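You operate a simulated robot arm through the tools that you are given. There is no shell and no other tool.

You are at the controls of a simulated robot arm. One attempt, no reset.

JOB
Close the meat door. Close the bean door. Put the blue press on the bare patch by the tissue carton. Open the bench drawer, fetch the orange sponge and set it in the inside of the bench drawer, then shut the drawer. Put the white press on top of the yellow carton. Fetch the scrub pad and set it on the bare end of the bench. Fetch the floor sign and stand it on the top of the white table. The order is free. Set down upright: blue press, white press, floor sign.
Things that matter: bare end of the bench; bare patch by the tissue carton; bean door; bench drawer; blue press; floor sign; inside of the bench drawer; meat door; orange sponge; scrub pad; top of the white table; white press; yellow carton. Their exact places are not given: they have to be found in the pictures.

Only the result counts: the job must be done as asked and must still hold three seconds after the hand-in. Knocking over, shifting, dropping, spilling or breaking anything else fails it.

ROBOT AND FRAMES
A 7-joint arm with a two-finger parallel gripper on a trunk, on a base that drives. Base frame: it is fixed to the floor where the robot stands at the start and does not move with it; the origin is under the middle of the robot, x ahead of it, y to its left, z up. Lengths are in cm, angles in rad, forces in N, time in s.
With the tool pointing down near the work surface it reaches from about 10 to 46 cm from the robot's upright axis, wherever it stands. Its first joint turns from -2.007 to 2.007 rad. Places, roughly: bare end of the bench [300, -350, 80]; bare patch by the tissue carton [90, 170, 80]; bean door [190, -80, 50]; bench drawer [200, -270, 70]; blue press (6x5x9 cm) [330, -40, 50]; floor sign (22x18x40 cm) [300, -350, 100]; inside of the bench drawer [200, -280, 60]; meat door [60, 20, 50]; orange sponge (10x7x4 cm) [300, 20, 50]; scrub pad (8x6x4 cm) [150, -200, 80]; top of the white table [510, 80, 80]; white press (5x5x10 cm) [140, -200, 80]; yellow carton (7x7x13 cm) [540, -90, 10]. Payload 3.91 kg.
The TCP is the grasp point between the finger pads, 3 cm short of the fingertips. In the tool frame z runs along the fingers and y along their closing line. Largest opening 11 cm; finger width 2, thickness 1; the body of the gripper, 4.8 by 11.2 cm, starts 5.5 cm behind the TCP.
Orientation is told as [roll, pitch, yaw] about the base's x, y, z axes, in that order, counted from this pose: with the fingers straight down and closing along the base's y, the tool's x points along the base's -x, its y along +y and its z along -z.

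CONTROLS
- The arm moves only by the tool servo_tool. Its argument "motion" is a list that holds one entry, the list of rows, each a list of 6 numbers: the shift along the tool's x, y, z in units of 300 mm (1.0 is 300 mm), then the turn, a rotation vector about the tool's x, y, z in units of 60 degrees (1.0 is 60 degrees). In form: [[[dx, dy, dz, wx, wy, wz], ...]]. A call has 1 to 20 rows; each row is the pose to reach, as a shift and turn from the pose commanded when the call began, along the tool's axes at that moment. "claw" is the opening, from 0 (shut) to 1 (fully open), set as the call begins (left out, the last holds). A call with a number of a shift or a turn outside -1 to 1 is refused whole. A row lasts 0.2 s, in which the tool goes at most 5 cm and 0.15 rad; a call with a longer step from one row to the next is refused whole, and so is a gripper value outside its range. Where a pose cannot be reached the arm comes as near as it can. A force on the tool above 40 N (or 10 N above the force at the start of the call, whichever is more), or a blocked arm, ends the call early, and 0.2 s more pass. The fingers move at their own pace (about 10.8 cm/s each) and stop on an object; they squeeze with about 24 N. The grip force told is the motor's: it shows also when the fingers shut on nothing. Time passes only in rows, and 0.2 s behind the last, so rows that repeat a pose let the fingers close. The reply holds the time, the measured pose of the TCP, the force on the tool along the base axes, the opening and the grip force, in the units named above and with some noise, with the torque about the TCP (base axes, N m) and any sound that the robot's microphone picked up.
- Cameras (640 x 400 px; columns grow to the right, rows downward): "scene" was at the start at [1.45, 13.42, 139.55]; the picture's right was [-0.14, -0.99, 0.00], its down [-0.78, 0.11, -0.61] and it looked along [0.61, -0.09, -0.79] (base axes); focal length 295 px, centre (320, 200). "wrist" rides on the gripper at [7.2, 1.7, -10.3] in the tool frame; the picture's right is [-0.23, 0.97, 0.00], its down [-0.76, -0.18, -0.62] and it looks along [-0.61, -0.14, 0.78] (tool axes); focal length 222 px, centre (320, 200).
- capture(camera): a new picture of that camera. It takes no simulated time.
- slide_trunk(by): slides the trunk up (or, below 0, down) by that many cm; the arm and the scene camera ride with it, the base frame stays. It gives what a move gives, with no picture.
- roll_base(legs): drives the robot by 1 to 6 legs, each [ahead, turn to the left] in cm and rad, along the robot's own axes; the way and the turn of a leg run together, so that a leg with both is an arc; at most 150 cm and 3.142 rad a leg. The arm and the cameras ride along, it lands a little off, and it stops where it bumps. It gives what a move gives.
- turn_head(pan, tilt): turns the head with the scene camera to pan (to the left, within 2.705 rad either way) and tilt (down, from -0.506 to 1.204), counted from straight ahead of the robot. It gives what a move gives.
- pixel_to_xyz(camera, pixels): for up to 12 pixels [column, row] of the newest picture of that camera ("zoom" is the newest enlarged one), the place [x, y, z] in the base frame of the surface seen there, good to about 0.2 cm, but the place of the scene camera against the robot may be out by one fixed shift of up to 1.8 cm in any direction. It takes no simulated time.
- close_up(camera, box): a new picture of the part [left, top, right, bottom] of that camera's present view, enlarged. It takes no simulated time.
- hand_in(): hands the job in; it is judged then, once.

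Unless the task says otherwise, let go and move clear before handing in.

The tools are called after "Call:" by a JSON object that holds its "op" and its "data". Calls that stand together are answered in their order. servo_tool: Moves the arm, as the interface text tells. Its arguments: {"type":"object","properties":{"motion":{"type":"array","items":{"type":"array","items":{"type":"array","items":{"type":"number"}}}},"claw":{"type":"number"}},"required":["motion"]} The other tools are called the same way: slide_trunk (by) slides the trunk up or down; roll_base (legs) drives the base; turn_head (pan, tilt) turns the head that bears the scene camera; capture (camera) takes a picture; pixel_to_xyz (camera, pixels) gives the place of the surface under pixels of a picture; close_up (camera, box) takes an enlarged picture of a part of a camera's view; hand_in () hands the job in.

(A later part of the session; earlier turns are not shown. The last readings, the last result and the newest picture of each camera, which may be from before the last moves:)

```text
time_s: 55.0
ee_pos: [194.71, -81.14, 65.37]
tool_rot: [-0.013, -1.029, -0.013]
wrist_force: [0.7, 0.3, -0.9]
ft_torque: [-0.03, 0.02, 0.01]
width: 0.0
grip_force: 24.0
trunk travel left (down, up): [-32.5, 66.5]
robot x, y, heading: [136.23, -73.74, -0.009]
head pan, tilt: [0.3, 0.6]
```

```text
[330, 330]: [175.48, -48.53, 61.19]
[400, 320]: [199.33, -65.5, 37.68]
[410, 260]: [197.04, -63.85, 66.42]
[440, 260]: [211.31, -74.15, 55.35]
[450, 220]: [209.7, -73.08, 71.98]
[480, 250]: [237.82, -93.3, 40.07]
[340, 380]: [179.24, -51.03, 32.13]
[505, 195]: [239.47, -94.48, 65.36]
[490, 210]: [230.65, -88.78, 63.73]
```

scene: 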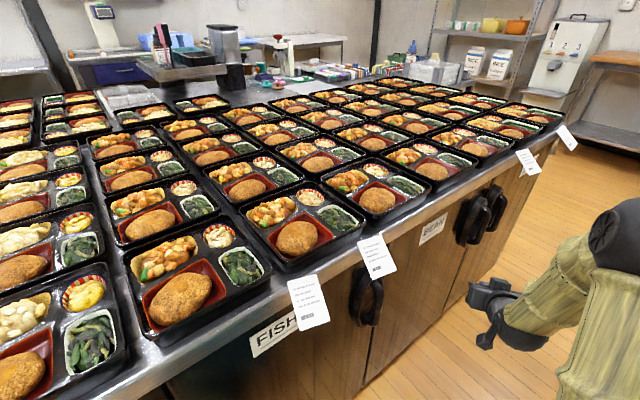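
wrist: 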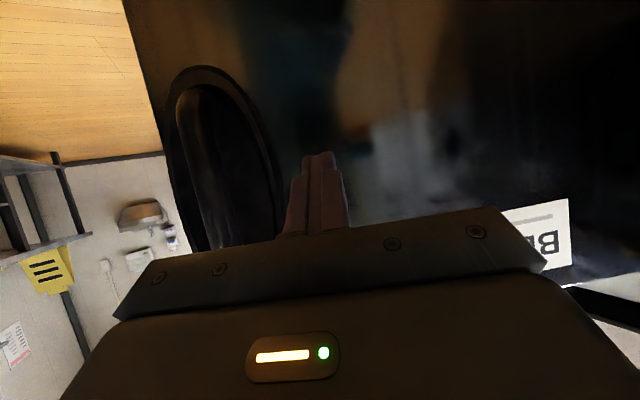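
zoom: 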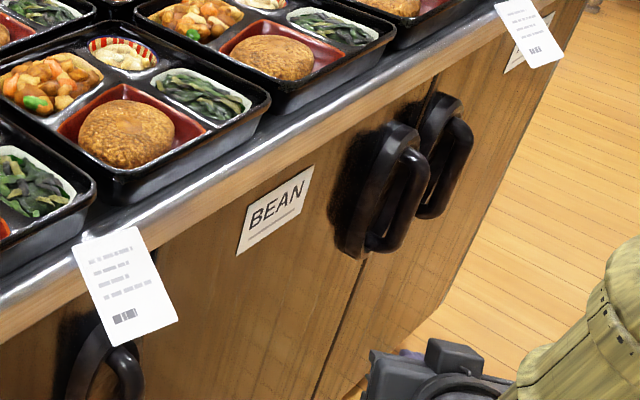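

Both doors are flush. Now survey: look toward the right bench (floor sign, drawer) and beyond the counter's far end.

Call:
{"op": "turn_head", "data": {"pan": -0.95, "tilt": 0.35}}

Call:
{"op": "capture", "data": {"camera": "scene"}}

Call:
{"op": "close_up", "data": {"camera": "scene", "box": [280, 50, 640, 275]}}

Call:
{"op": "turn_head", "data": {"pan": -1.6, "tilt": 0.35}}

Call:
{"op": "capture", "data": {"camera": "scene"}}

Call:
{"op": "turn_head", "data": {"pan": -0.3, "tilt": 0.35}}

Call:
{"op": "capture", "data": {"camera": "scene"}}

```text
time_s: 56.4
ee_pos: [194.73, -81.28, 65.44]
tool_rot: [-0.012, -1.028, -0.014]
wrist_force: [-0.4, 0.2, 0.0]
ft_torque: [-0.03, 0.0, 0.0]
width: 0.0
grip_force: 23.8
trunk travel left (down, up): [-32.5, 66.5]
robot x, y, heading: [136.06, -73.81, -0.013]
head pan, tilt: [-0.949, 0.351]
```

```text
taken
```

scene: 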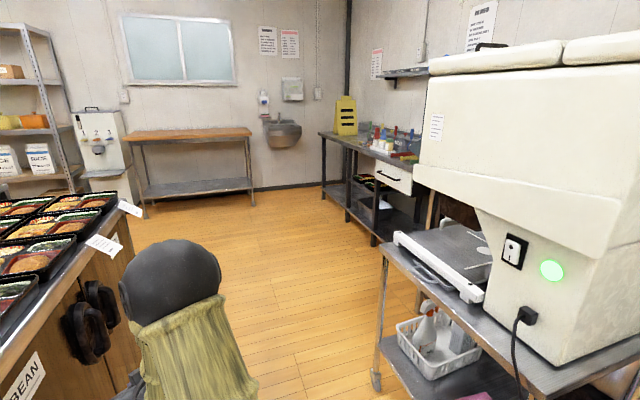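

```text
1.78 times, centred on (460, 162) of scene
```

zoom: 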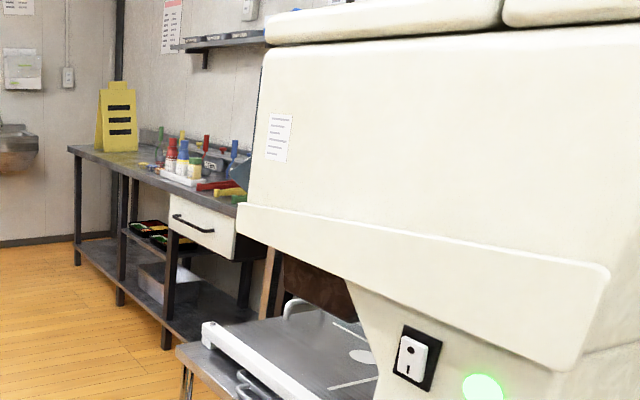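

```text
time_s: 57.5
ee_pos: [194.72, -81.3, 65.42]
tool_rot: [-0.01, -1.027, -0.012]
wrist_force: [-1.1, 0.2, -0.5]
ft_torque: [0.02, 0.01, -0.02]
width: 0.01
grip_force: 24.0
trunk travel left (down, up): [-32.5, 66.5]
robot x, y, heading: [136.32, -73.79, -0.011]
head pan, tilt: [-1.6, 0.351]
```

```text
taken
```

scene: 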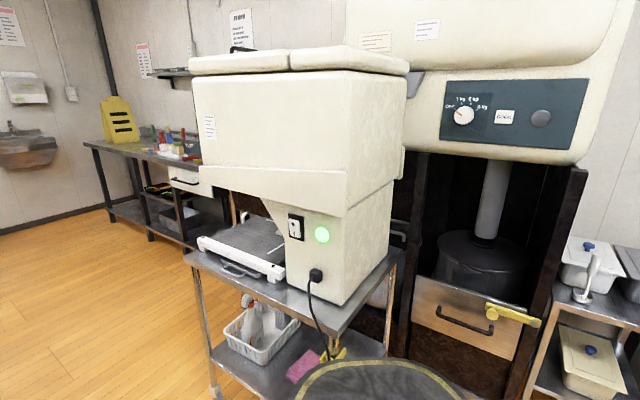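

```text
time_s: 58.9
ee_pos: [194.63, -81.2, 65.51]
tool_rot: [-0.011, -1.027, -0.012]
wrist_force: [1.5, 0.4, -0.8]
ft_torque: [-0.02, 0.01, 0.02]
width: 0.0
grip_force: 24.5
trunk travel left (down, up): [-32.5, 66.5]
robot x, y, heading: [136.2, -73.64, -0.011]
head pan, tilt: [-0.3, 0.351]
```

```text
taken
```

scene: 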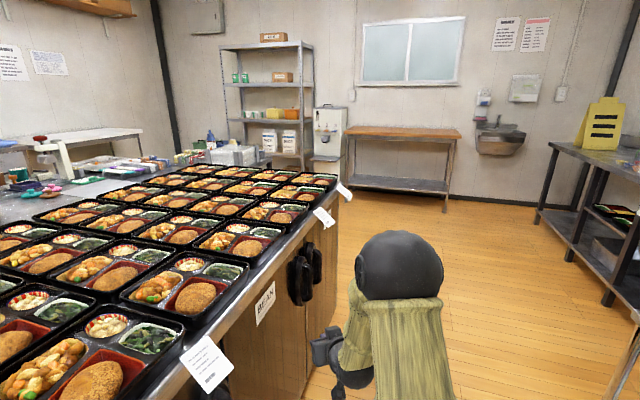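

The bench with its white drawer and the yellow sign is to the right; nothing yet visible of the blue press or sponge, likely past the counter's far end. I'll drive down the corridor to about (232,-146) and look.

Call:
{"op": "roll_base", "data": {"legs": [[0, -0.63], [115, 0]]}}

Call:
{"op": "turn_head", "data": {"pan": 0.9, "tilt": 0.4}}

Call:
{"op": "capture", "data": {"camera": "scene"}}

Call:
{"op": "turn_head", "data": {"pan": 1.6, "tilt": 0.4}}

Call:
{"op": "capture", "data": {"camera": "scene"}}

Call:
{"op": "turn_head", "data": {"pan": -0.8, "tilt": 0.45}}

Call:
{"op": "capture", "data": {"camera": "scene"}}

Call:
{"op": "pixel_to_xyz", "data": {"camera": "scene", "pixels": [[100, 200], [200, 200], [250, 200], [300, 200], [350, 200], [400, 200], [450, 200], [500, 200], [320, 150], [400, 150], [250, 120], [320, 300]]}}

```text
time_s: 68.0
ee_pos: [269.62, -180.24, 65.38]
tool_rot: [-0.014, -1.029, -0.634]
wrist_force: [0.2, -1.2, -0.2]
ft_torque: [-0.01, -0.01, -0.01]
width: 0.01
grip_force: 24.6
trunk travel left (down, up): [-32.5, 66.5]
robot x, y, heading: [226.24, -140.61, -0.636]
head pan, tilt: [-0.3, 0.351]
```

```text
time_s: 69.4
ee_pos: [269.62, -180.26, 65.51]
tool_rot: [-0.012, -1.029, -0.636]
wrist_force: [0.3, -0.2, 0.3]
ft_torque: [0.0, 0.02, -0.01]
width: 0.0
grip_force: 24.1
trunk travel left (down, up): [-32.5, 66.5]
robot x, y, heading: [226.53, -140.29, -0.634]
head pan, tilt: [0.901, 0.4]
```

```text
taken
```

scene: 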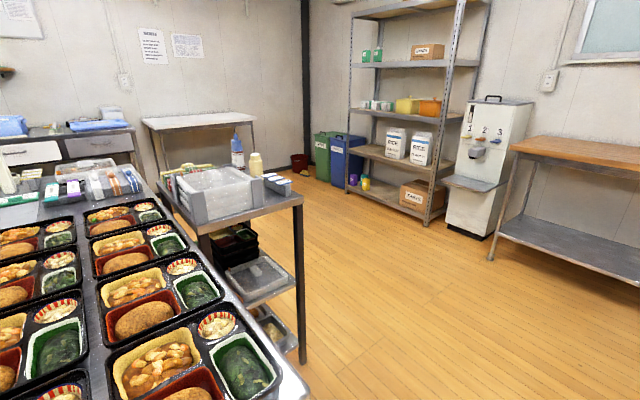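

```text
time_s: 70.5
ee_pos: [269.42, -180.31, 65.44]
tool_rot: [-0.011, -1.028, -0.635]
wrist_force: [0.2, 0.4, -0.3]
ft_torque: [-0.02, 0.03, 0.02]
width: 0.0
grip_force: 24.3
trunk travel left (down, up): [-32.5, 66.5]
robot x, y, heading: [226.32, -140.42, -0.63]
head pan, tilt: [1.6, 0.4]
```

```text
taken
```

scene: 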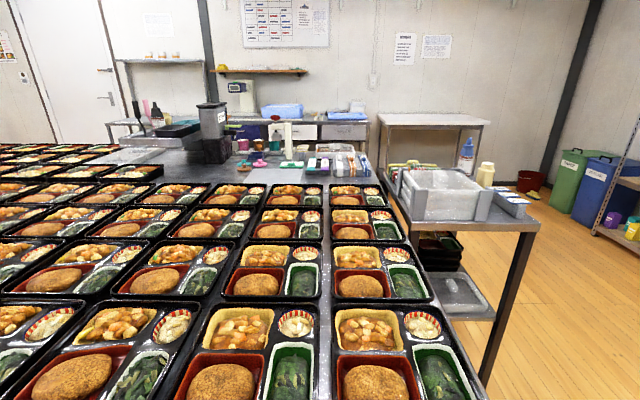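

```text
time_s: 72.7
ee_pos: [269.48, -180.27, 65.32]
tool_rot: [-0.012, -1.028, -0.636]
wrist_force: [0.0, 0.1, -0.4]
ft_torque: [-0.01, 0.01, 0.01]
width: 0.01
grip_force: 23.8
trunk travel left (down, up): [-32.5, 66.5]
robot x, y, heading: [226.43, -140.29, -0.63]
head pan, tilt: [-0.799, 0.45]
```

```text
taken
```

scene: 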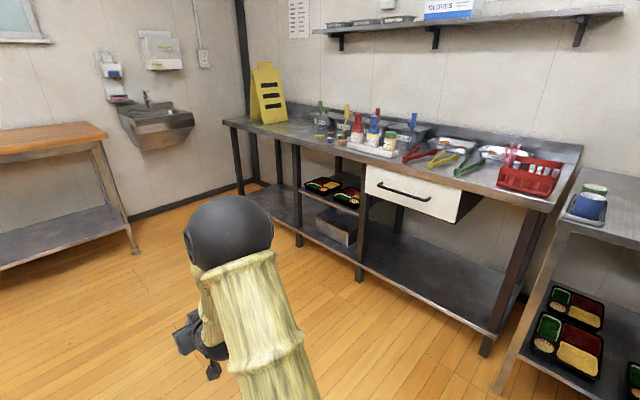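

```text
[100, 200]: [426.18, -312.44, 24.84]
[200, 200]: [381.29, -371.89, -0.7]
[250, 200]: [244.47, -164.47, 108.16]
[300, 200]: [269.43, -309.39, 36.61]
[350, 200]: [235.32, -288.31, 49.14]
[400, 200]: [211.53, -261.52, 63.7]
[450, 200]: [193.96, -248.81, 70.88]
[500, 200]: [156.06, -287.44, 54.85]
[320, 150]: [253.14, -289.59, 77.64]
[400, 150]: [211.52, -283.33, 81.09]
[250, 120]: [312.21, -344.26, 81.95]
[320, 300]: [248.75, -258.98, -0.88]
```

The end table past the counter and the right bench with its drawer are visible. Now look at the table right of the bench (scrub pad/white press), and zoom on the shelf area for the yellow carton.

Call:
{"op": "turn_head", "data": {"pan": -1.6, "tilt": 0.45}}

Call:
{"op": "capture", "data": {"camera": "scene"}}

Call:
{"op": "turn_head", "data": {"pan": 0.8, "tilt": 0.4}}

Call:
{"op": "close_up", "data": {"camera": "scene", "box": [260, 100, 460, 225]}}

Call:
{"op": "close_up", "data": {"camera": "scene", "box": [100, 130, 340, 280]}}

```text
time_s: 73.8
ee_pos: [269.58, -180.37, 65.41]
tool_rot: [-0.011, -1.027, -0.635]
wrist_force: [-0.2, 0.7, 0.3]
ft_torque: [0.01, 0.02, -0.01]
width: 0.02
grip_force: 24.5
trunk travel left (down, up): [-32.5, 66.5]
robot x, y, heading: [226.32, -140.27, -0.629]
head pan, tilt: [-1.6, 0.45]
```

```text
taken
```

scene: 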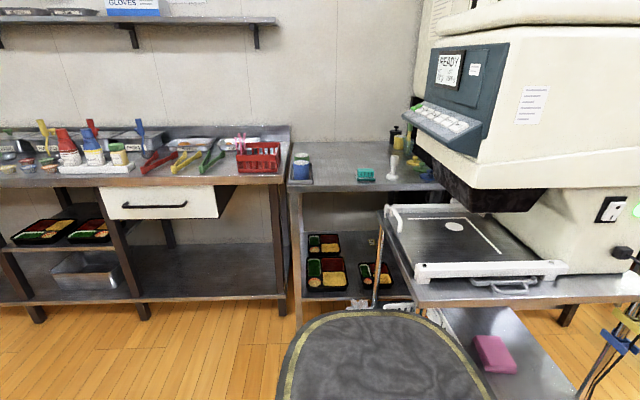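

```text
time_s: 76.0
ee_pos: [269.53, -180.37, 65.48]
tool_rot: [-0.012, -1.029, -0.634]
wrist_force: [-0.3, -0.2, 0.0]
ft_torque: [-0.01, 0.03, -0.01]
width: 0.01
grip_force: 24.0
trunk travel left (down, up): [-32.5, 66.5]
robot x, y, heading: [226.23, -140.01, -0.633]
head pan, tilt: [0.799, 0.4]
```

```text
3.20 times, centred on (360, 162) of scene
```

zoom: 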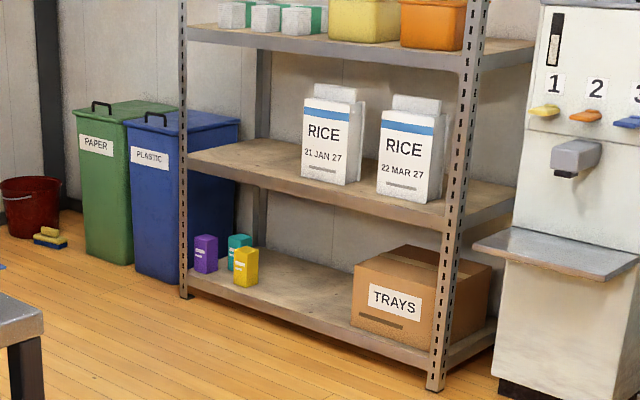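

```text
2.67 times, centred on (220, 205) of scene
```

zoom: 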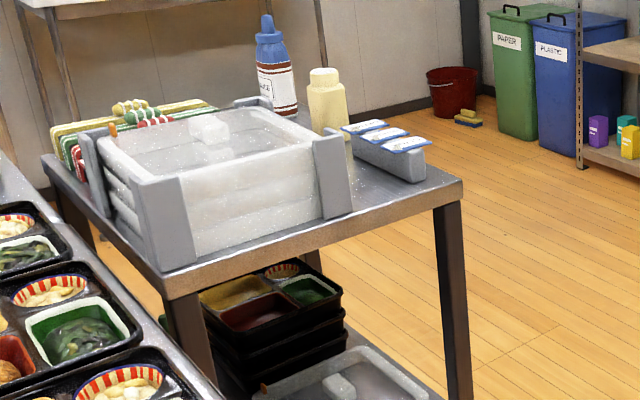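

The yellow carton stands on the lower shelf at the far wall rack (zoom pixel 245,265), the white press (393,165) and teal scrub pad (365,173) on the table right of the bench. Measure these and the end table.

Call:
{"op": "pixel_to_xyz", "data": {"camera": "zoom", "pixels": [[460, 182], [165, 290], [45, 160], [470, 390], [400, 370], [270, 300], [630, 140], [600, 130], [340, 350], [250, 160]]}}

Call:
{"op": "capture", "data": {"camera": "scene"}}

Call:
{"op": "close_up", "data": {"camera": "scene", "box": [300, 150, 380, 200]}}

Call:
{"op": "pixel_to_xyz", "data": {"camera": "zoom", "pixels": [[300, 140], [330, 200], [380, 200], [390, 150], [400, 250], [250, 150], [360, 155]]}}

```text
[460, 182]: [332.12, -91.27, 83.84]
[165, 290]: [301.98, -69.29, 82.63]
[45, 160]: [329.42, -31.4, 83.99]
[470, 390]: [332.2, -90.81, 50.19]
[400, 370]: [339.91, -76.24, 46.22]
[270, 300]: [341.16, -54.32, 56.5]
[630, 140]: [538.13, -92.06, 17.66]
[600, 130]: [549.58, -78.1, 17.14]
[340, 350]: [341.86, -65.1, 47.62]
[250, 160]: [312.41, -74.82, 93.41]
```

```text
taken
```

scene: 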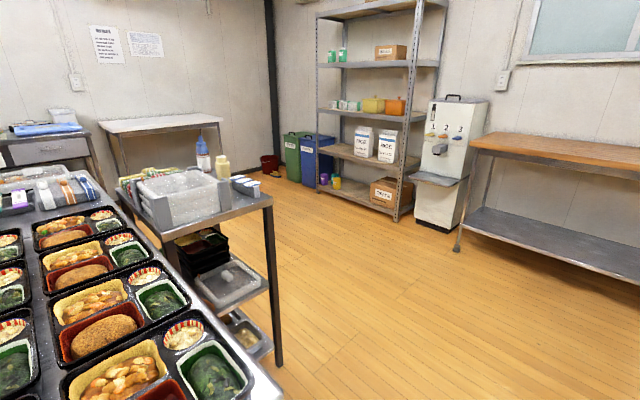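

```text
8.00 times, centred on (340, 175) of scene
```

zoom: 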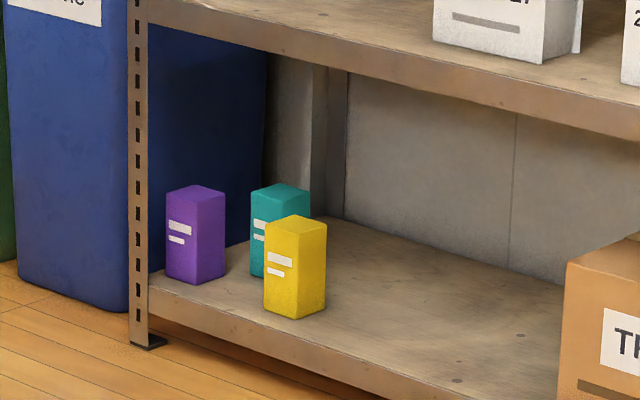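

```text
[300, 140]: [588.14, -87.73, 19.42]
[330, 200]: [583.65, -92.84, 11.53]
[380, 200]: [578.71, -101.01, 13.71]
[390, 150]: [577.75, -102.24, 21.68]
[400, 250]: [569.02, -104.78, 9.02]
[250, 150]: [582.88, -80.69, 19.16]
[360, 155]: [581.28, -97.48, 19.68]
```

The yellow carton is near (540,-92,9–22). Now I'll drive past the counter's end to see the end table's lower shelf, where the blue press and sponge should be.

Call:
{"op": "roll_base", "data": {"legs": [[0, 0.43], [125, 0]]}}

Call:
{"op": "turn_head", "data": {"pan": 1.9, "tilt": 0.4}}

Call:
{"op": "capture", "data": {"camera": "scene"}}

Call:
{"op": "turn_head", "data": {"pan": 0.7, "tilt": 0.4}}

Call:
{"op": "capture", "data": {"camera": "scene"}}

```text
time_s: 85.0
ee_pos: [403.36, -176.61, 65.49]
tool_rot: [-0.012, -1.028, -0.145]
wrist_force: [0.0, 0.2, -0.3]
ft_torque: [0.0, 0.01, 0.03]
width: 0.02
grip_force: 24.3
trunk travel left (down, up): [-32.5, 66.5]
robot x, y, heading: [346.16, -161.81, -0.148]
head pan, tilt: [0.799, 0.4]
```

```text
time_s: 86.3
ee_pos: [403.37, -176.57, 65.51]
tool_rot: [-0.013, -1.029, -0.149]
wrist_force: [0.0, -0.3, 1.3]
ft_torque: [0.0, 0.0, 0.01]
width: 0.02
grip_force: 24.2
trunk travel left (down, up): [-32.5, 66.5]
robot x, y, heading: [346.27, -161.69, -0.149]
head pan, tilt: [1.901, 0.4]
```

```text
taken
```

scene: 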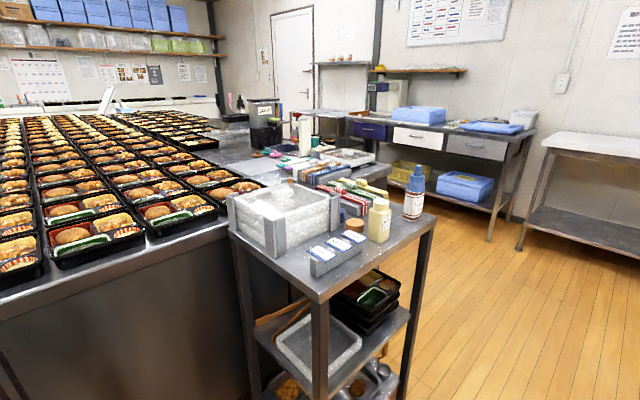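

```text
time_s: 87.7
ee_pos: [403.44, -176.54, 65.38]
tool_rot: [-0.013, -1.027, -0.147]
wrist_force: [0.1, 0.2, 0.2]
ft_torque: [0.05, -0.03, -0.01]
width: 0.0
grip_force: 24.2
trunk travel left (down, up): [-32.5, 66.5]
robot x, y, heading: [346.46, -161.19, -0.146]
head pan, tilt: [0.7, 0.4]
```

```text
taken
```

scene: 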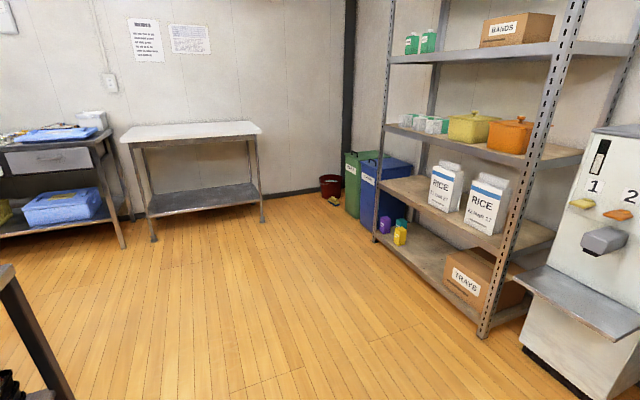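

The white table (200,130) and rack are clear. Continue around the end of the counter to look at the end table's shelves from the far side.

Call:
{"op": "roll_base", "data": {"legs": [[0, 1.04], [105, 0]]}}

Call:
{"op": "turn_head", "data": {"pan": 1.9, "tilt": 0.5}}

Call:
{"op": "capture", "data": {"camera": "scene"}}

Call:
{"op": "close_up", "data": {"camera": "scene", "box": [100, 100, 500, 350]}}

```text
time_s: 97.8
ee_pos: [455.39, -38.16, 65.35]
tool_rot: [-0.011, -1.028, 0.888]
wrist_force: [-0.2, -0.3, -0.3]
ft_torque: [-0.02, -0.03, 0.0]
width: 0.0
grip_force: 23.5
trunk travel left (down, up): [-32.5, 66.5]
robot x, y, heading: [413.41, -79.43, 0.889]
head pan, tilt: [0.7, 0.4]
```

```text
time_s: 99.2
ee_pos: [455.47, -38.19, 65.42]
tool_rot: [-0.011, -1.027, 0.888]
wrist_force: [-0.3, 0.3, -0.3]
ft_torque: [0.04, 0.0, 0.0]
width: 0.0
grip_force: 24.1
trunk travel left (down, up): [-32.5, 66.5]
robot x, y, heading: [413.49, -79.54, 0.888]
head pan, tilt: [1.901, 0.499]
```

```text
taken
```

scene: 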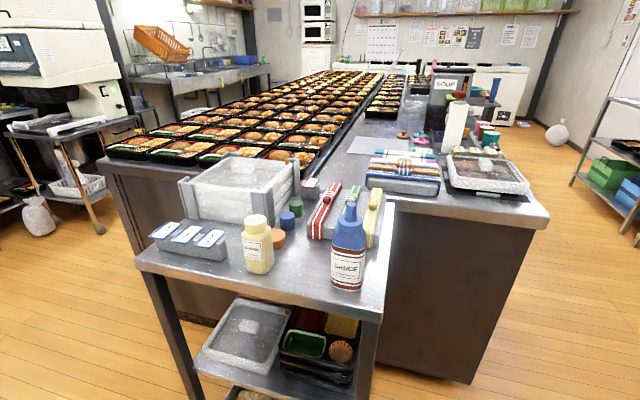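

```text
1.60 times, centred on (300, 225) of scene
```

zoom: 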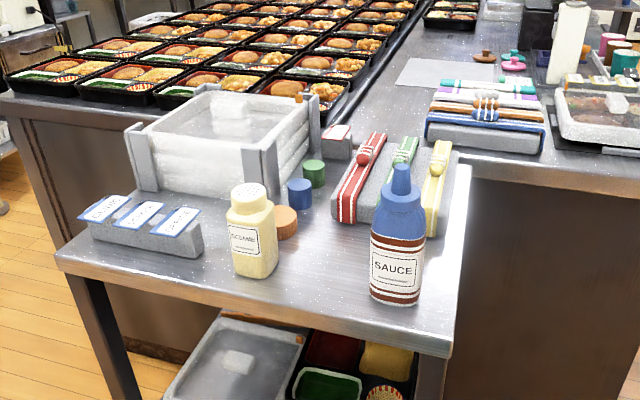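

Call:
{"op": "pixel_to_xyz", "data": {"camera": "scene", "pixels": [[548, 215], [370, 315], [140, 260], [395, 205], [460, 380], [335, 385], [250, 340], [310, 350], [200, 370], [105, 165], [150, 190], [410, 350]]}}

Call:
{"op": "turn_head", "data": {"pan": 1.9, "tilt": 0.8}}

Call:
{"op": "capture", "data": {"camera": "scene"}}

```text
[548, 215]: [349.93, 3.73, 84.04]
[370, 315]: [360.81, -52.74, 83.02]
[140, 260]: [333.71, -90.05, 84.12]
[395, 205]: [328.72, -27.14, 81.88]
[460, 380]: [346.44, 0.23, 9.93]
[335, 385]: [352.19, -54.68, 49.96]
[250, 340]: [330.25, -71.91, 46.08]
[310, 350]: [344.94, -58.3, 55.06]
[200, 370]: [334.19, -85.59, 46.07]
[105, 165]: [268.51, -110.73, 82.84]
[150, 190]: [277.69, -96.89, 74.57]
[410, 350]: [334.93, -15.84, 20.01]
```

```text
time_s: 100.0
ee_pos: [455.46, -38.25, 65.38]
tool_rot: [-0.011, -1.028, 0.889]
wrist_force: [0.4, 1.0, 0.3]
ft_torque: [-0.01, 0.0, -0.04]
width: 0.0
grip_force: 24.2
trunk travel left (down, up): [-32.5, 66.5]
robot x, y, heading: [413.48, -79.67, 0.887]
head pan, tilt: [1.901, 0.799]
```

```text
taken
```

scene: 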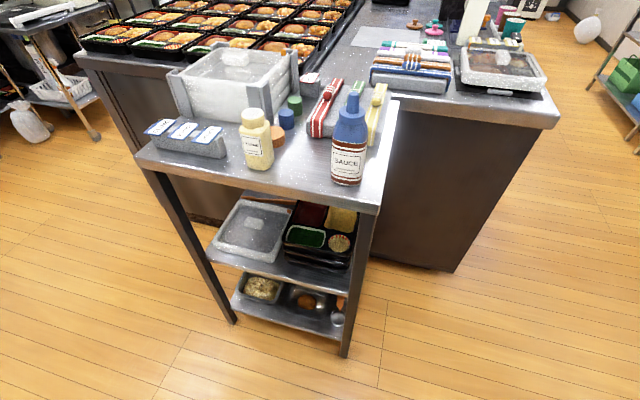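

The blue press should be on this end table's middle shelf (z≈46) behind the bento stack. Move further to view from the table's other side and the counter's back.

Call:
{"op": "roll_base", "data": {"legs": [[0, 0.4], [85, 0]]}}

Call:
{"op": "turn_head", "data": {"pan": 2.0, "tilt": 0.5}}

Call:
{"op": "capture", "data": {"camera": "scene"}}

Call:
{"op": "close_up", "data": {"camera": "scene", "box": [100, 150, 420, 350]}}

```text
time_s: 106.8
ee_pos: [458.38, 55.36, 65.41]
tool_rot: [-0.014, -1.029, 1.295]
wrist_force: [0.2, 0.8, -0.8]
ft_torque: [0.02, 0.0, 0.02]
width: 0.01
grip_force: 24.2
trunk travel left (down, up): [-32.5, 66.5]
robot x, y, heading: [436.15, 0.86, 1.293]
head pan, tilt: [1.901, 0.799]
```

```text
time_s: 107.6
ee_pos: [458.23, 55.36, 65.38]
tool_rot: [-0.011, -1.029, 1.295]
wrist_force: [0.5, -0.9, -0.1]
ft_torque: [0.01, 0.0, 0.01]
width: 0.01
grip_force: 24.2
trunk travel left (down, up): [-32.5, 66.5]
robot x, y, heading: [436.0, 0.63, 1.293]
head pan, tilt: [2.0, 0.499]
```

```text
taken
```

scene: 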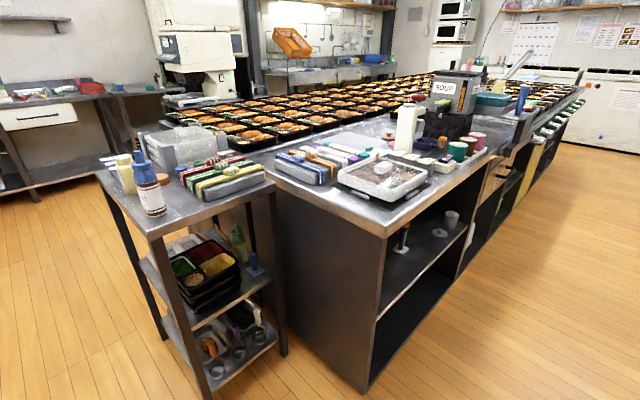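

```text
2.00 times, centred on (260, 250) of scene
```

zoom: 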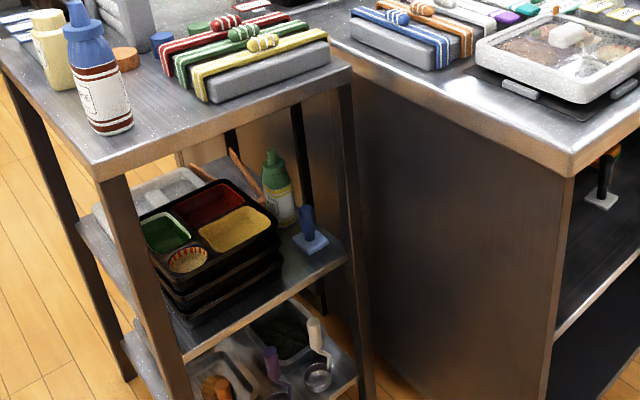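

The blue press (zoom 310,230) stands on the end table's middle shelf near its open side. Measure it and the counter's back shelves.

Call:
{"op": "pixel_to_xyz", "data": {"camera": "zoom", "pixels": [[308, 208], [310, 240], [310, 252], [295, 240], [325, 240], [345, 255], [345, 130], [352, 75], [190, 355], [280, 200], [605, 170], [600, 200]]}}

Call:
{"op": "close_up", "data": {"camera": "scene", "box": [220, 230, 290, 290]}}

Call:
{"op": "close_up", "data": {"camera": "scene", "box": [350, 130, 590, 290]}}

Call:
{"op": "pixel_to_xyz", "data": {"camera": "zoom", "pixels": [[140, 300], [140, 260], [280, 230], [270, 240], [300, 320], [400, 120], [440, 200], [600, 80], [350, 230], [100, 350]]}}

```text
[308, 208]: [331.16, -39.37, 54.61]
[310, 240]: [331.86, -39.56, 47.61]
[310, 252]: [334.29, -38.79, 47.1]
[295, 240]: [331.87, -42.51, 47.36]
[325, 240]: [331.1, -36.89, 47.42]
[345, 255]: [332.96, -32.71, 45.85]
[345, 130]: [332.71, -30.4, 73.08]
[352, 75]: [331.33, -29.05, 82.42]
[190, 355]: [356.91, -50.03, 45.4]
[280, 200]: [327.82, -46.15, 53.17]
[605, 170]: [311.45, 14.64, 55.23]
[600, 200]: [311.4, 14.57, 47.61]
```

```text
6.67 times, centred on (255, 260) of scene
```

zoom: 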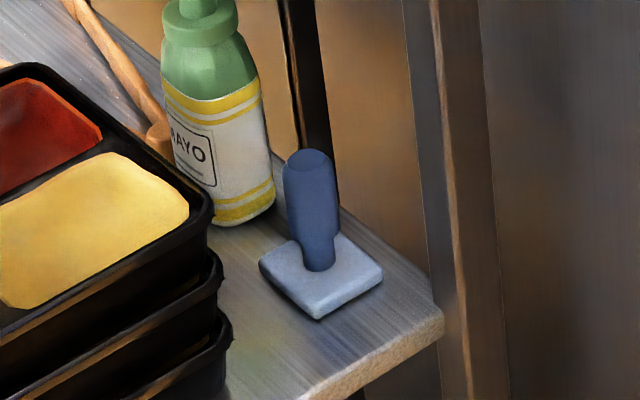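

```text
2.50 times, centred on (470, 210) of scene
```

zoom: 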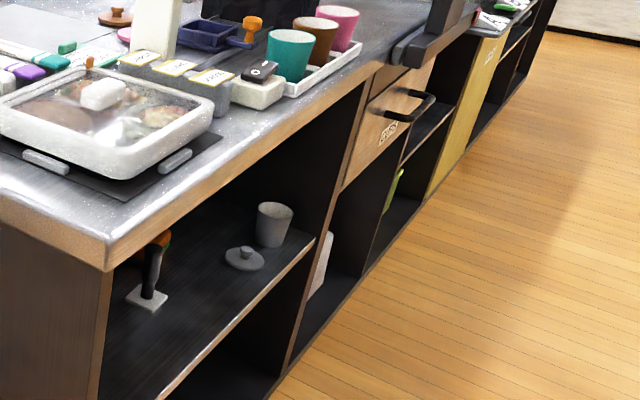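

```text
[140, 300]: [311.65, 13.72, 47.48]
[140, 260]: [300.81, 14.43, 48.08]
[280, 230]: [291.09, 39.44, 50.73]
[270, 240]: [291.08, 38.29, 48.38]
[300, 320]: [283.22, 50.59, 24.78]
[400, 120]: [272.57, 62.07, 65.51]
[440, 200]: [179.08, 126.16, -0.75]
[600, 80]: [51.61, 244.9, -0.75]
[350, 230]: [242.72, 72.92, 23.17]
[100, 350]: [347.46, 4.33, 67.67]
```

The blue press handle is at about (331.2,-39.4), z 47.5–55, on a base plate. I'll approach diagonally from direction (0.97,0.24) to avoid the table leg at (332.7,-30); first back up, turn, lower the trunk, and set a 45° tool pitch.

Call:
{"op": "roll_base", "data": {"legs": [[-22, 0], [0, 2.095]]}}

Call:
{"op": "servo_tool", "data": {"motion": [[[0, 0, 0, 0, 0.12, 0], [0, 0, 0, 0, 0.235, 0]]], "claw": 0.5}}

Call:
{"op": "slide_trunk", "data": {"by": -10}}

Call:
{"op": "capture", "data": {"camera": "wrist"}}

Call:
{"op": "turn_head", "data": {"pan": 0, "tilt": 0.6}}

Call:
{"op": "capture", "data": {"camera": "scene"}}

```text
time_s: 116.7
ee_pos: [371.48, -27.23, 65.36]
tool_rot: [-0.012, -1.028, -2.919]
wrist_force: [0.6, 0.3, 0.1]
ft_torque: [-0.02, 0.05, 0.02]
width: 0.0
grip_force: 24.8
trunk travel left (down, up): [-32.5, 66.5]
robot x, y, heading: [430.42, -20.17, -2.924]
head pan, tilt: [2.0, 0.499]
```

```text
time_s: 117.3
ee_pos: [371.4, -27.01, 65.41]
tool_rot: [-0.008, -0.781, -2.923]
wrist_force: [-0.8, -0.5, 0.4]
ft_torque: [-0.02, -0.03, -0.01]
width: 5.52
grip_force: 0.1
trunk travel left (down, up): [-32.5, 66.5]
robot x, y, heading: [429.96, -20.89, -2.92]
head pan, tilt: [2.0, 0.499]
```

```text
time_s: 118.7
ee_pos: [371.45, -27.2, 55.49]
tool_rot: [-0.01, -0.782, -2.924]
wrist_force: [-0.2, -0.5, -0.3]
ft_torque: [0.03, -0.04, -0.01]
width: 5.49
grip_force: 0.1
trunk travel left (down, up): [-22.5, 76.5]
robot x, y, heading: [430.16, -20.31, -2.92]
head pan, tilt: [2.0, 0.499]
```

```text
taken
```

wrist: 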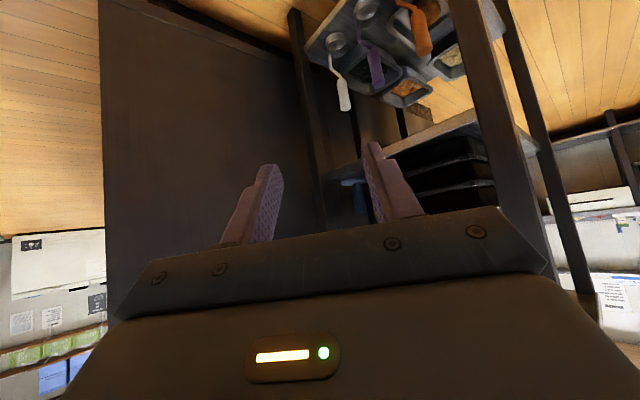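

```text
time_s: 120.6
ee_pos: [371.39, -27.1, 55.45]
tool_rot: [-0.009, -0.783, -2.923]
wrist_force: [0.2, -0.6, -0.1]
ft_torque: [0.01, 0.01, -0.02]
width: 5.5
grip_force: 0.1
trunk travel left (down, up): [-22.5, 76.5]
robot x, y, heading: [430.07, -20.87, -2.915]
head pan, tilt: [0.0, 0.6]
```

```text
taken
```

scene: 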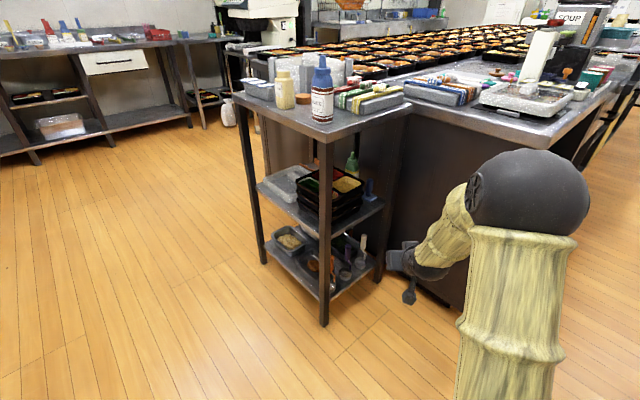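

Call:
{"op": "close_up", "data": {"camera": "wrist", "box": [270, 100, 450, 230]}}

Call:
{"op": "close_up", "data": {"camera": "scene", "box": [330, 150, 450, 230]}}

```text
3.08 times, centred on (360, 165) of wrist
```

zoom: 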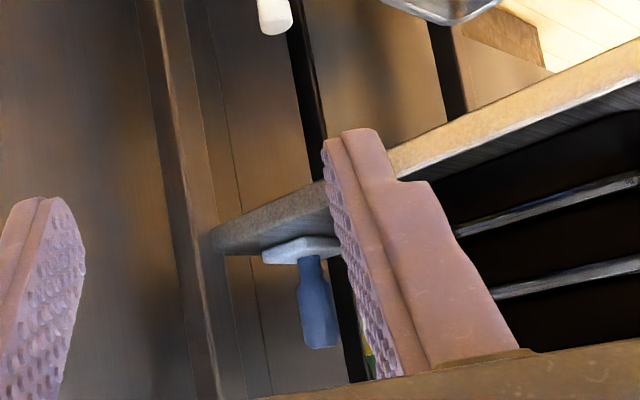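

```text
5.00 times, centred on (390, 190) of scene
```

zoom: 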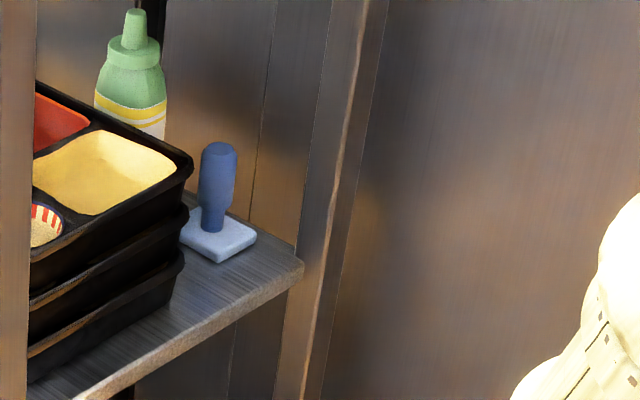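

Call:
{"op": "pixel_to_xyz", "data": {"camera": "zoom", "pixels": [[217, 160], [215, 220], [216, 262], [255, 238], [192, 165], [188, 210], [305, 265], [340, 200], [320, 250], [20, 200], [180, 265], [217, 148]]}}

Call:
{"op": "pixel_to_xyz", "data": {"camera": "wrist", "pixels": [[362, 195], [362, 205], [361, 187], [353, 181], [336, 180], [331, 190], [398, 180], [372, 168]]}}

```text
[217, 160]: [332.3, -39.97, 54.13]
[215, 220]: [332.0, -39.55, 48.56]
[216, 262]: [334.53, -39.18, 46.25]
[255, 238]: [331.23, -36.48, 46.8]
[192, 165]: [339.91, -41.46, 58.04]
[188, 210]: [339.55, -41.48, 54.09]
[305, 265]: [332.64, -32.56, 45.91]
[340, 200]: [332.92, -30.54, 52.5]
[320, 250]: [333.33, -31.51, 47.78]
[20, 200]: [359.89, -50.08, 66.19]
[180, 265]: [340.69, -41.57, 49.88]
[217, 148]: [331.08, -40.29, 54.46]
```

```text
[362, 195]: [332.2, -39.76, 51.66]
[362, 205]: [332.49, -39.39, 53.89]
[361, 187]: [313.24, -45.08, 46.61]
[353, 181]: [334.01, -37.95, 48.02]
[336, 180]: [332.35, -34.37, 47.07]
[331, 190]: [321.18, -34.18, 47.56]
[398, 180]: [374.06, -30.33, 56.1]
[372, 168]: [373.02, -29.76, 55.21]
```

Wrist and scene readings agree (handle front at ≈(332.2,-39.8)), so the scene camera is accurate here. The bento stack corner (339.9,-41.5, top 58) and leg (332.9,-30.5) leave a tight passage; let me measure my wrist geometry for clearance.

Call:
{"op": "close_up", "data": {"camera": "scene", "box": [370, 170, 530, 310]}}

Call:
{"op": "pixel_to_xyz", "data": {"camera": "scene", "pixels": [[400, 258], [410, 255], [425, 250], [430, 265], [440, 245], [452, 240], [470, 200], [410, 290], [465, 235], [445, 262], [455, 190]]}}

```text
2.86 times, centred on (450, 240) of scene
```

zoom: 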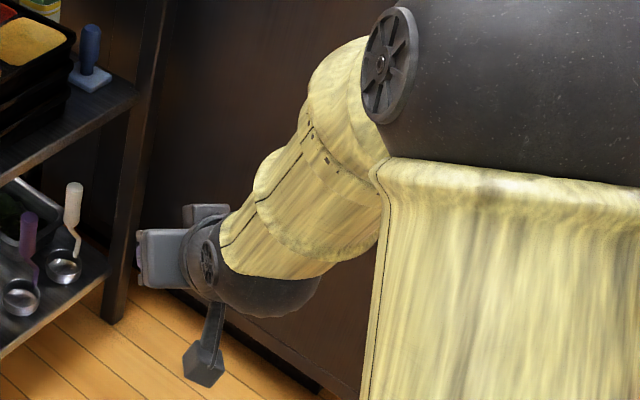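

```text
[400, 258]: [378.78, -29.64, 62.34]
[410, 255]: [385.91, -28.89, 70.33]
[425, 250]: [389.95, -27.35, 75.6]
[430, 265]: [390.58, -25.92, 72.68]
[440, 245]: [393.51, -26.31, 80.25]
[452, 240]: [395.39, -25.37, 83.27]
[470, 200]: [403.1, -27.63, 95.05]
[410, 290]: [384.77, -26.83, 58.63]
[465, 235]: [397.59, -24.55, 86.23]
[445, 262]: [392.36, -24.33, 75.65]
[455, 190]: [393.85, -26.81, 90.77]
```

Clearance plan: approach along direction (-0.889,-0.456) with about 38° tilt. I'll reposition by reversing out to (454,15) and then facing heading -2.667.

Call:
{"op": "roll_base", "data": {"legs": [[0, 0.77], [-43.2, 0], [0, -0.517]]}}

Call:
{"op": "servo_tool", "data": {"motion": [[[0, 0, 0, 0, 0.115, 0]]]}}

```text
time_s: 128.5
ee_pos: [398.64, -5.49, 55.34]
tool_rot: [-0.008, -0.784, -2.667]
wrist_force: [0.5, -0.4, -0.3]
ft_torque: [0.02, 0.01, 0.01]
width: 5.49
grip_force: 0.1
trunk travel left (down, up): [-22.5, 76.5]
robot x, y, heading: [453.6, 15.99, -2.663]
head pan, tilt: [0.0, 0.6]
```

```text
time_s: 128.9
ee_pos: [398.61, -5.45, 55.42]
tool_rot: [-0.008, -0.662, -2.667]
wrist_force: [0.7, 0.0, -0.3]
ft_torque: [0.03, 0.02, 0.02]
width: 5.52
grip_force: 0.1
trunk travel left (down, up): [-22.5, 76.5]
robot x, y, heading: [454.06, 15.82, -2.665]
head pan, tilt: [0.0, 0.6]
```

Aligned within a millimetre; drive forward 58 cm leaving ~17 cm.

Call:
{"op": "roll_base", "data": {"legs": [[58, 0]]}}

Call:
{"op": "capture", "data": {"camera": "scene"}}

Call:
{"op": "close_up", "data": {"camera": "wrist", "box": [220, 60, 460, 210]}}

```text
time_s: 132.7
ee_pos: [347.56, -32.2, 55.36]
tool_rot: [-0.01, -0.661, -2.664]
wrist_force: [0.4, 0.6, 0.2]
ft_torque: [-0.05, -0.03, 0.02]
width: 5.48
grip_force: 0.1
trunk travel left (down, up): [-22.5, 76.5]
robot x, y, heading: [402.55, -11.11, -2.659]
head pan, tilt: [0.0, 0.6]
```

```text
taken
```

scene: 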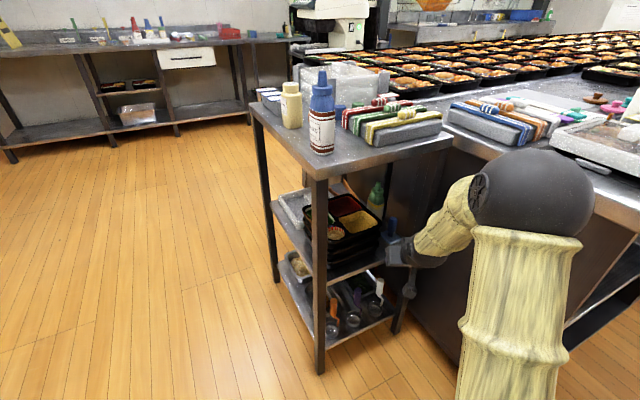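

```text
2.67 times, centred on (340, 135) of wrist
```

zoom: 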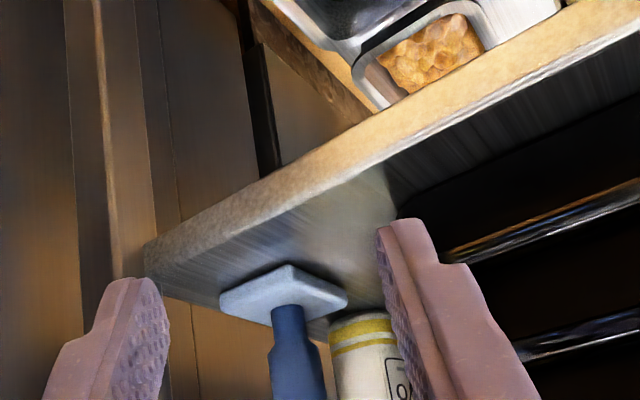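

Call:
{"op": "pixel_to_xyz", "data": {"camera": "zoom", "pixels": [[295, 360], [290, 320], [224, 300], [345, 298], [288, 268], [282, 360], [318, 360], [150, 260], [105, 150], [470, 340], [125, 280], [400, 230]]}}

Call:
{"op": "capture", "data": {"camera": "wrist"}}

```text
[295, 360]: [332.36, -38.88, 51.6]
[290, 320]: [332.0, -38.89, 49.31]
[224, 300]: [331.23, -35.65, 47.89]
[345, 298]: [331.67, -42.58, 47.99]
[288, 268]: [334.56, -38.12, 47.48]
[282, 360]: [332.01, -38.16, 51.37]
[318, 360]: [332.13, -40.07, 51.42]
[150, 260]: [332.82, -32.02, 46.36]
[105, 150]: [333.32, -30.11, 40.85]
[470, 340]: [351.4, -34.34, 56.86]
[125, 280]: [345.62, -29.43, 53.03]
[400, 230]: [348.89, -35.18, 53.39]
```

```text
taken
```

wrist: 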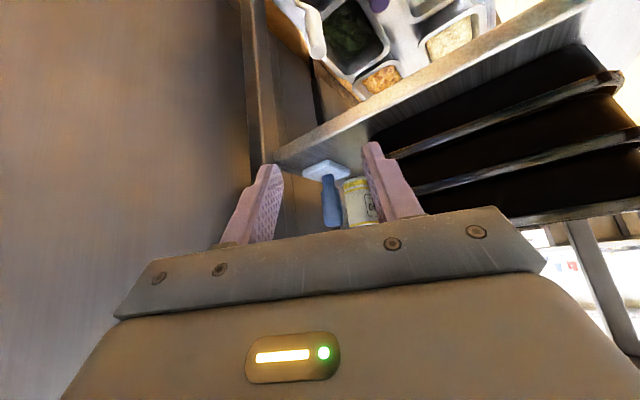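

Wrist readings put the press axis at about (331.35,-39.35). I'll advance 16.8 cm in small steps to put the fingers around the handle.

Call:
{"op": "servo_tool", "data": {"motion": [[[-0.058, -0.02, 0.052, 0, 0, 0], [-0.117, -0.037, 0.105, 0, 0, 0], [-0.175, -0.037, 0.157, 0, 0, 0], [-0.234, -0.037, 0.209, 0, 0, 0], [-0.284, -0.037, 0.254, 0, 0, 0], [-0.334, -0.037, 0.299, 0, 0, 0]]]}}

Call:
{"op": "capture", "data": {"camera": "wrist"}}

Call:
{"op": "close_up", "data": {"camera": "scene", "box": [300, 160, 480, 290]}}

```text
time_s: 134.1
ee_pos: [335.23, -37.12, 54.41]
tool_rot: [-0.008, -0.66, -2.668]
wrist_force: [-0.1, -1.0, 0.5]
ft_torque: [-0.02, 0.06, 0.01]
width: 5.5
grip_force: 0.1
trunk travel left (down, up): [-22.5, 76.5]
robot x, y, heading: [402.46, -10.66, -2.663]
head pan, tilt: [0.0, 0.6]
```

```text
taken
```

wrist: 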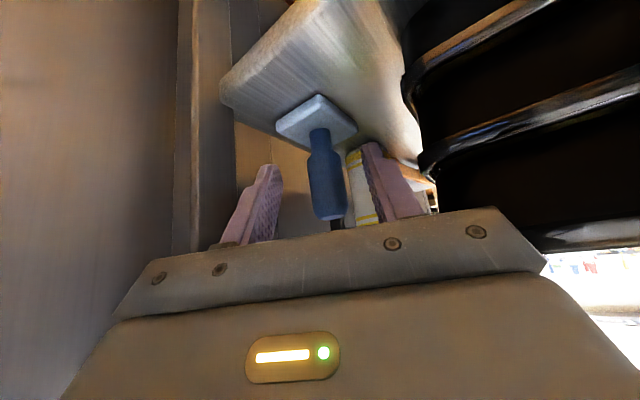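

```text
3.08 times, centred on (390, 225) of scene
```

zoom: 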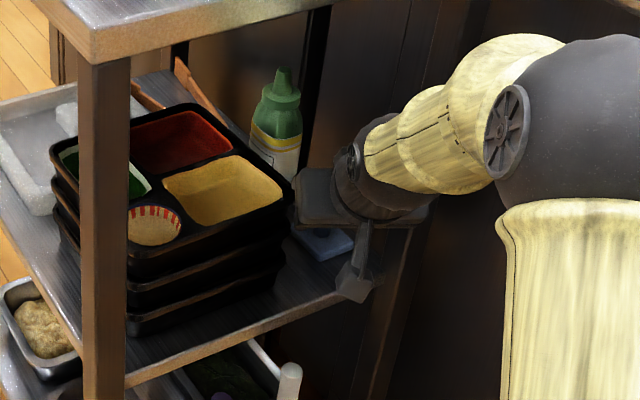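

Call:
{"op": "pixel_to_xyz", "data": {"camera": "wrist", "pixels": [[326, 180], [310, 180], [342, 180], [320, 140], [330, 215], [278, 128], [356, 122], [317, 97]]}}

```text
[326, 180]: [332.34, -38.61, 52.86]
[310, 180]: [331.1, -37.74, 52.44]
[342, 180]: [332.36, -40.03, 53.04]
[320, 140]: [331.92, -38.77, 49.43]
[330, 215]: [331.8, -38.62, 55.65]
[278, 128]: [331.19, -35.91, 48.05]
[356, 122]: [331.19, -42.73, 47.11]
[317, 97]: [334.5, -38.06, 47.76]
```

Call:
{"op": "servo_tool", "data": {"motion": [[[-0.02, 0, -0.01, 0, 0, 0], [-0.05, 0, 0.015, 0, 0, 0], [-0.076, 0, 0.037, 0, 0, 0], [-0.102, 0, 0.0585, 0, 0, 0]]]}}

Call:
{"op": "capture", "data": {"camera": "wrist"}}

Call:
{"op": "close_up", "data": {"camera": "scene", "box": [300, 160, 480, 290]}}

```text
time_s: 135.1
ee_pos: [332.07, -38.8, 55.12]
tool_rot: [-0.009, -0.662, -2.664]
wrist_force: [0.7, 0.4, 3.6]
ft_torque: [-0.13, -0.16, 0.03]
width: 5.52
grip_force: 0.2
trunk travel left (down, up): [-22.5, 76.5]
robot x, y, heading: [402.43, -10.82, -2.66]
head pan, tilt: [0.0, 0.6]
```

```text
taken
```

wrist: 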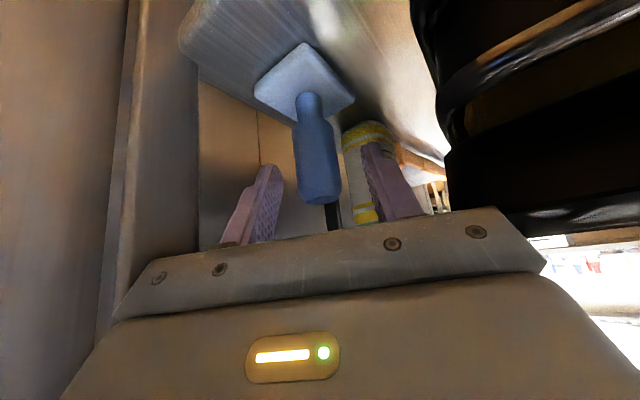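

```text
3.08 times, centred on (390, 225) of scene
```

zoom: 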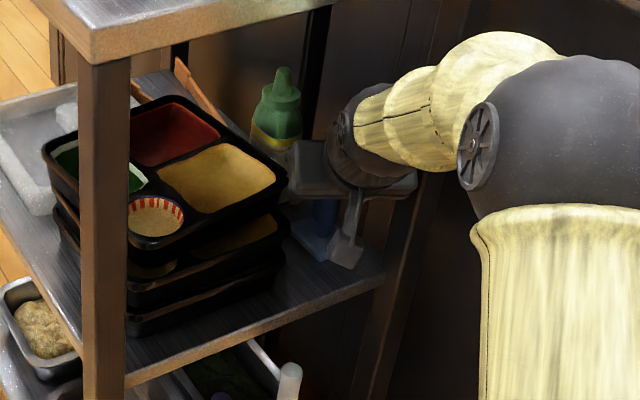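

The top bento box looks lifted by the gripper body (force 3.6 N up). I'll retrace the last move exactly backward and check.

Call:
{"op": "servo_tool", "data": {"motion": [[[0.026, 0, -0.0215, 0, 0, 0], [0.052, 0, -0.0435, 0, 0, 0], [0.082, 0, -0.0685, 0, 0, 0], [0.102, 0, -0.0585, 0, 0, 0]]]}}

Call:
{"op": "close_up", "data": {"camera": "scene", "box": [300, 160, 480, 290]}}

Call:
{"op": "capture", "data": {"camera": "wrist"}}

```text
time_s: 136.1
ee_pos: [335.16, -37.21, 54.46]
tool_rot: [-0.008, -0.661, -2.667]
wrist_force: [-0.6, -0.1, -1.1]
ft_torque: [0.0, 0.03, -0.01]
width: 5.53
grip_force: 0.2
trunk travel left (down, up): [-22.5, 76.5]
robot x, y, heading: [402.66, -10.92, -2.661]
head pan, tilt: [0.0, 0.6]
```

```text
3.08 times, centred on (390, 225) of scene
```

zoom: 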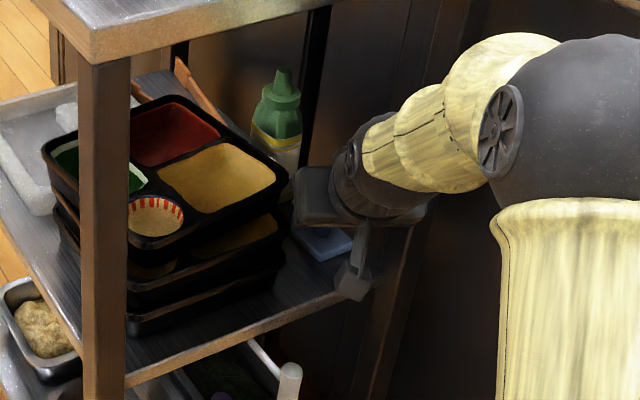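

```text
taken
```

wrist: 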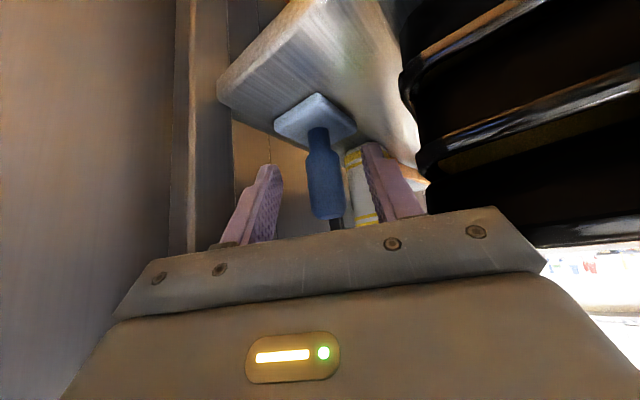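

The top box sits shifted about 1 cm and un-nested. I'll back out of the shelf fully, then measure how far the box is off and nudge it back.

Call:
{"op": "servo_tool", "data": {"motion": [[[0.05, 0, -0.045, 0, 0, 0], [0.1, 0, -0.09, 0, 0, 0], [0.159, 0, -0.142, 0, 0, 0], [0.217, 0, -0.194, 0, 0, 0], [0.276, 0.017, -0.247, 0, 0, 0], [0.334, 0.037, -0.299, 0, 0, 0]]]}}

Call:
{"op": "close_up", "data": {"camera": "scene", "box": [300, 180, 420, 280]}}

Call:
{"op": "capture", "data": {"camera": "wrist"}}

```text
time_s: 137.5
ee_pos: [347.65, -32.19, 55.45]
tool_rot: [-0.009, -0.662, -2.669]
wrist_force: [0.1, -0.7, -0.3]
ft_torque: [0.03, -0.01, 0.01]
width: 5.51
grip_force: 0.2
trunk travel left (down, up): [-22.5, 76.5]
robot x, y, heading: [402.3, -11.02, -2.662]
head pan, tilt: [0.0, 0.6]
```

```text
4.00 times, centred on (360, 230) of scene
```

zoom: 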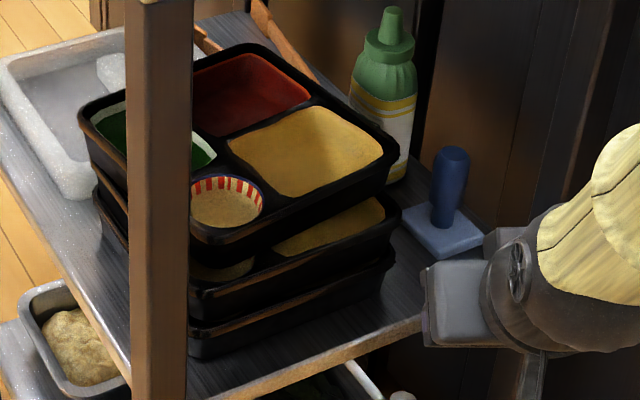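

```text
taken
```

wrist: 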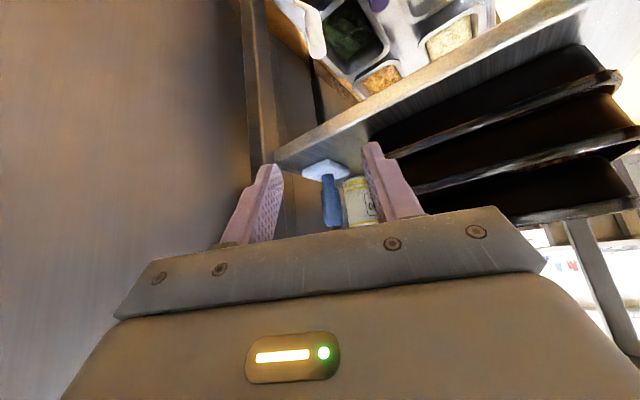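

Call:
{"op": "pixel_to_xyz", "data": {"camera": "zoom", "pixels": [[393, 150], [396, 165], [247, 45], [82, 108], [198, 238], [397, 208], [392, 260], [320, 195], [300, 250], [280, 280], [290, 325], [320, 135]]}}

```text
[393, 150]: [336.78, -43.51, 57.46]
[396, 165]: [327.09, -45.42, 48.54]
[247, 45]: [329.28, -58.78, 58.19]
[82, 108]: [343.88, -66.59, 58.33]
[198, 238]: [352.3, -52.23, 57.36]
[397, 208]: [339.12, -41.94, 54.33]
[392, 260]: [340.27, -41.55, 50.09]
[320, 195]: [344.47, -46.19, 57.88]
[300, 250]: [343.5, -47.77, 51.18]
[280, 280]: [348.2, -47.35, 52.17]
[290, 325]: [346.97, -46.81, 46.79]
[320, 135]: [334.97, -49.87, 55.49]
```

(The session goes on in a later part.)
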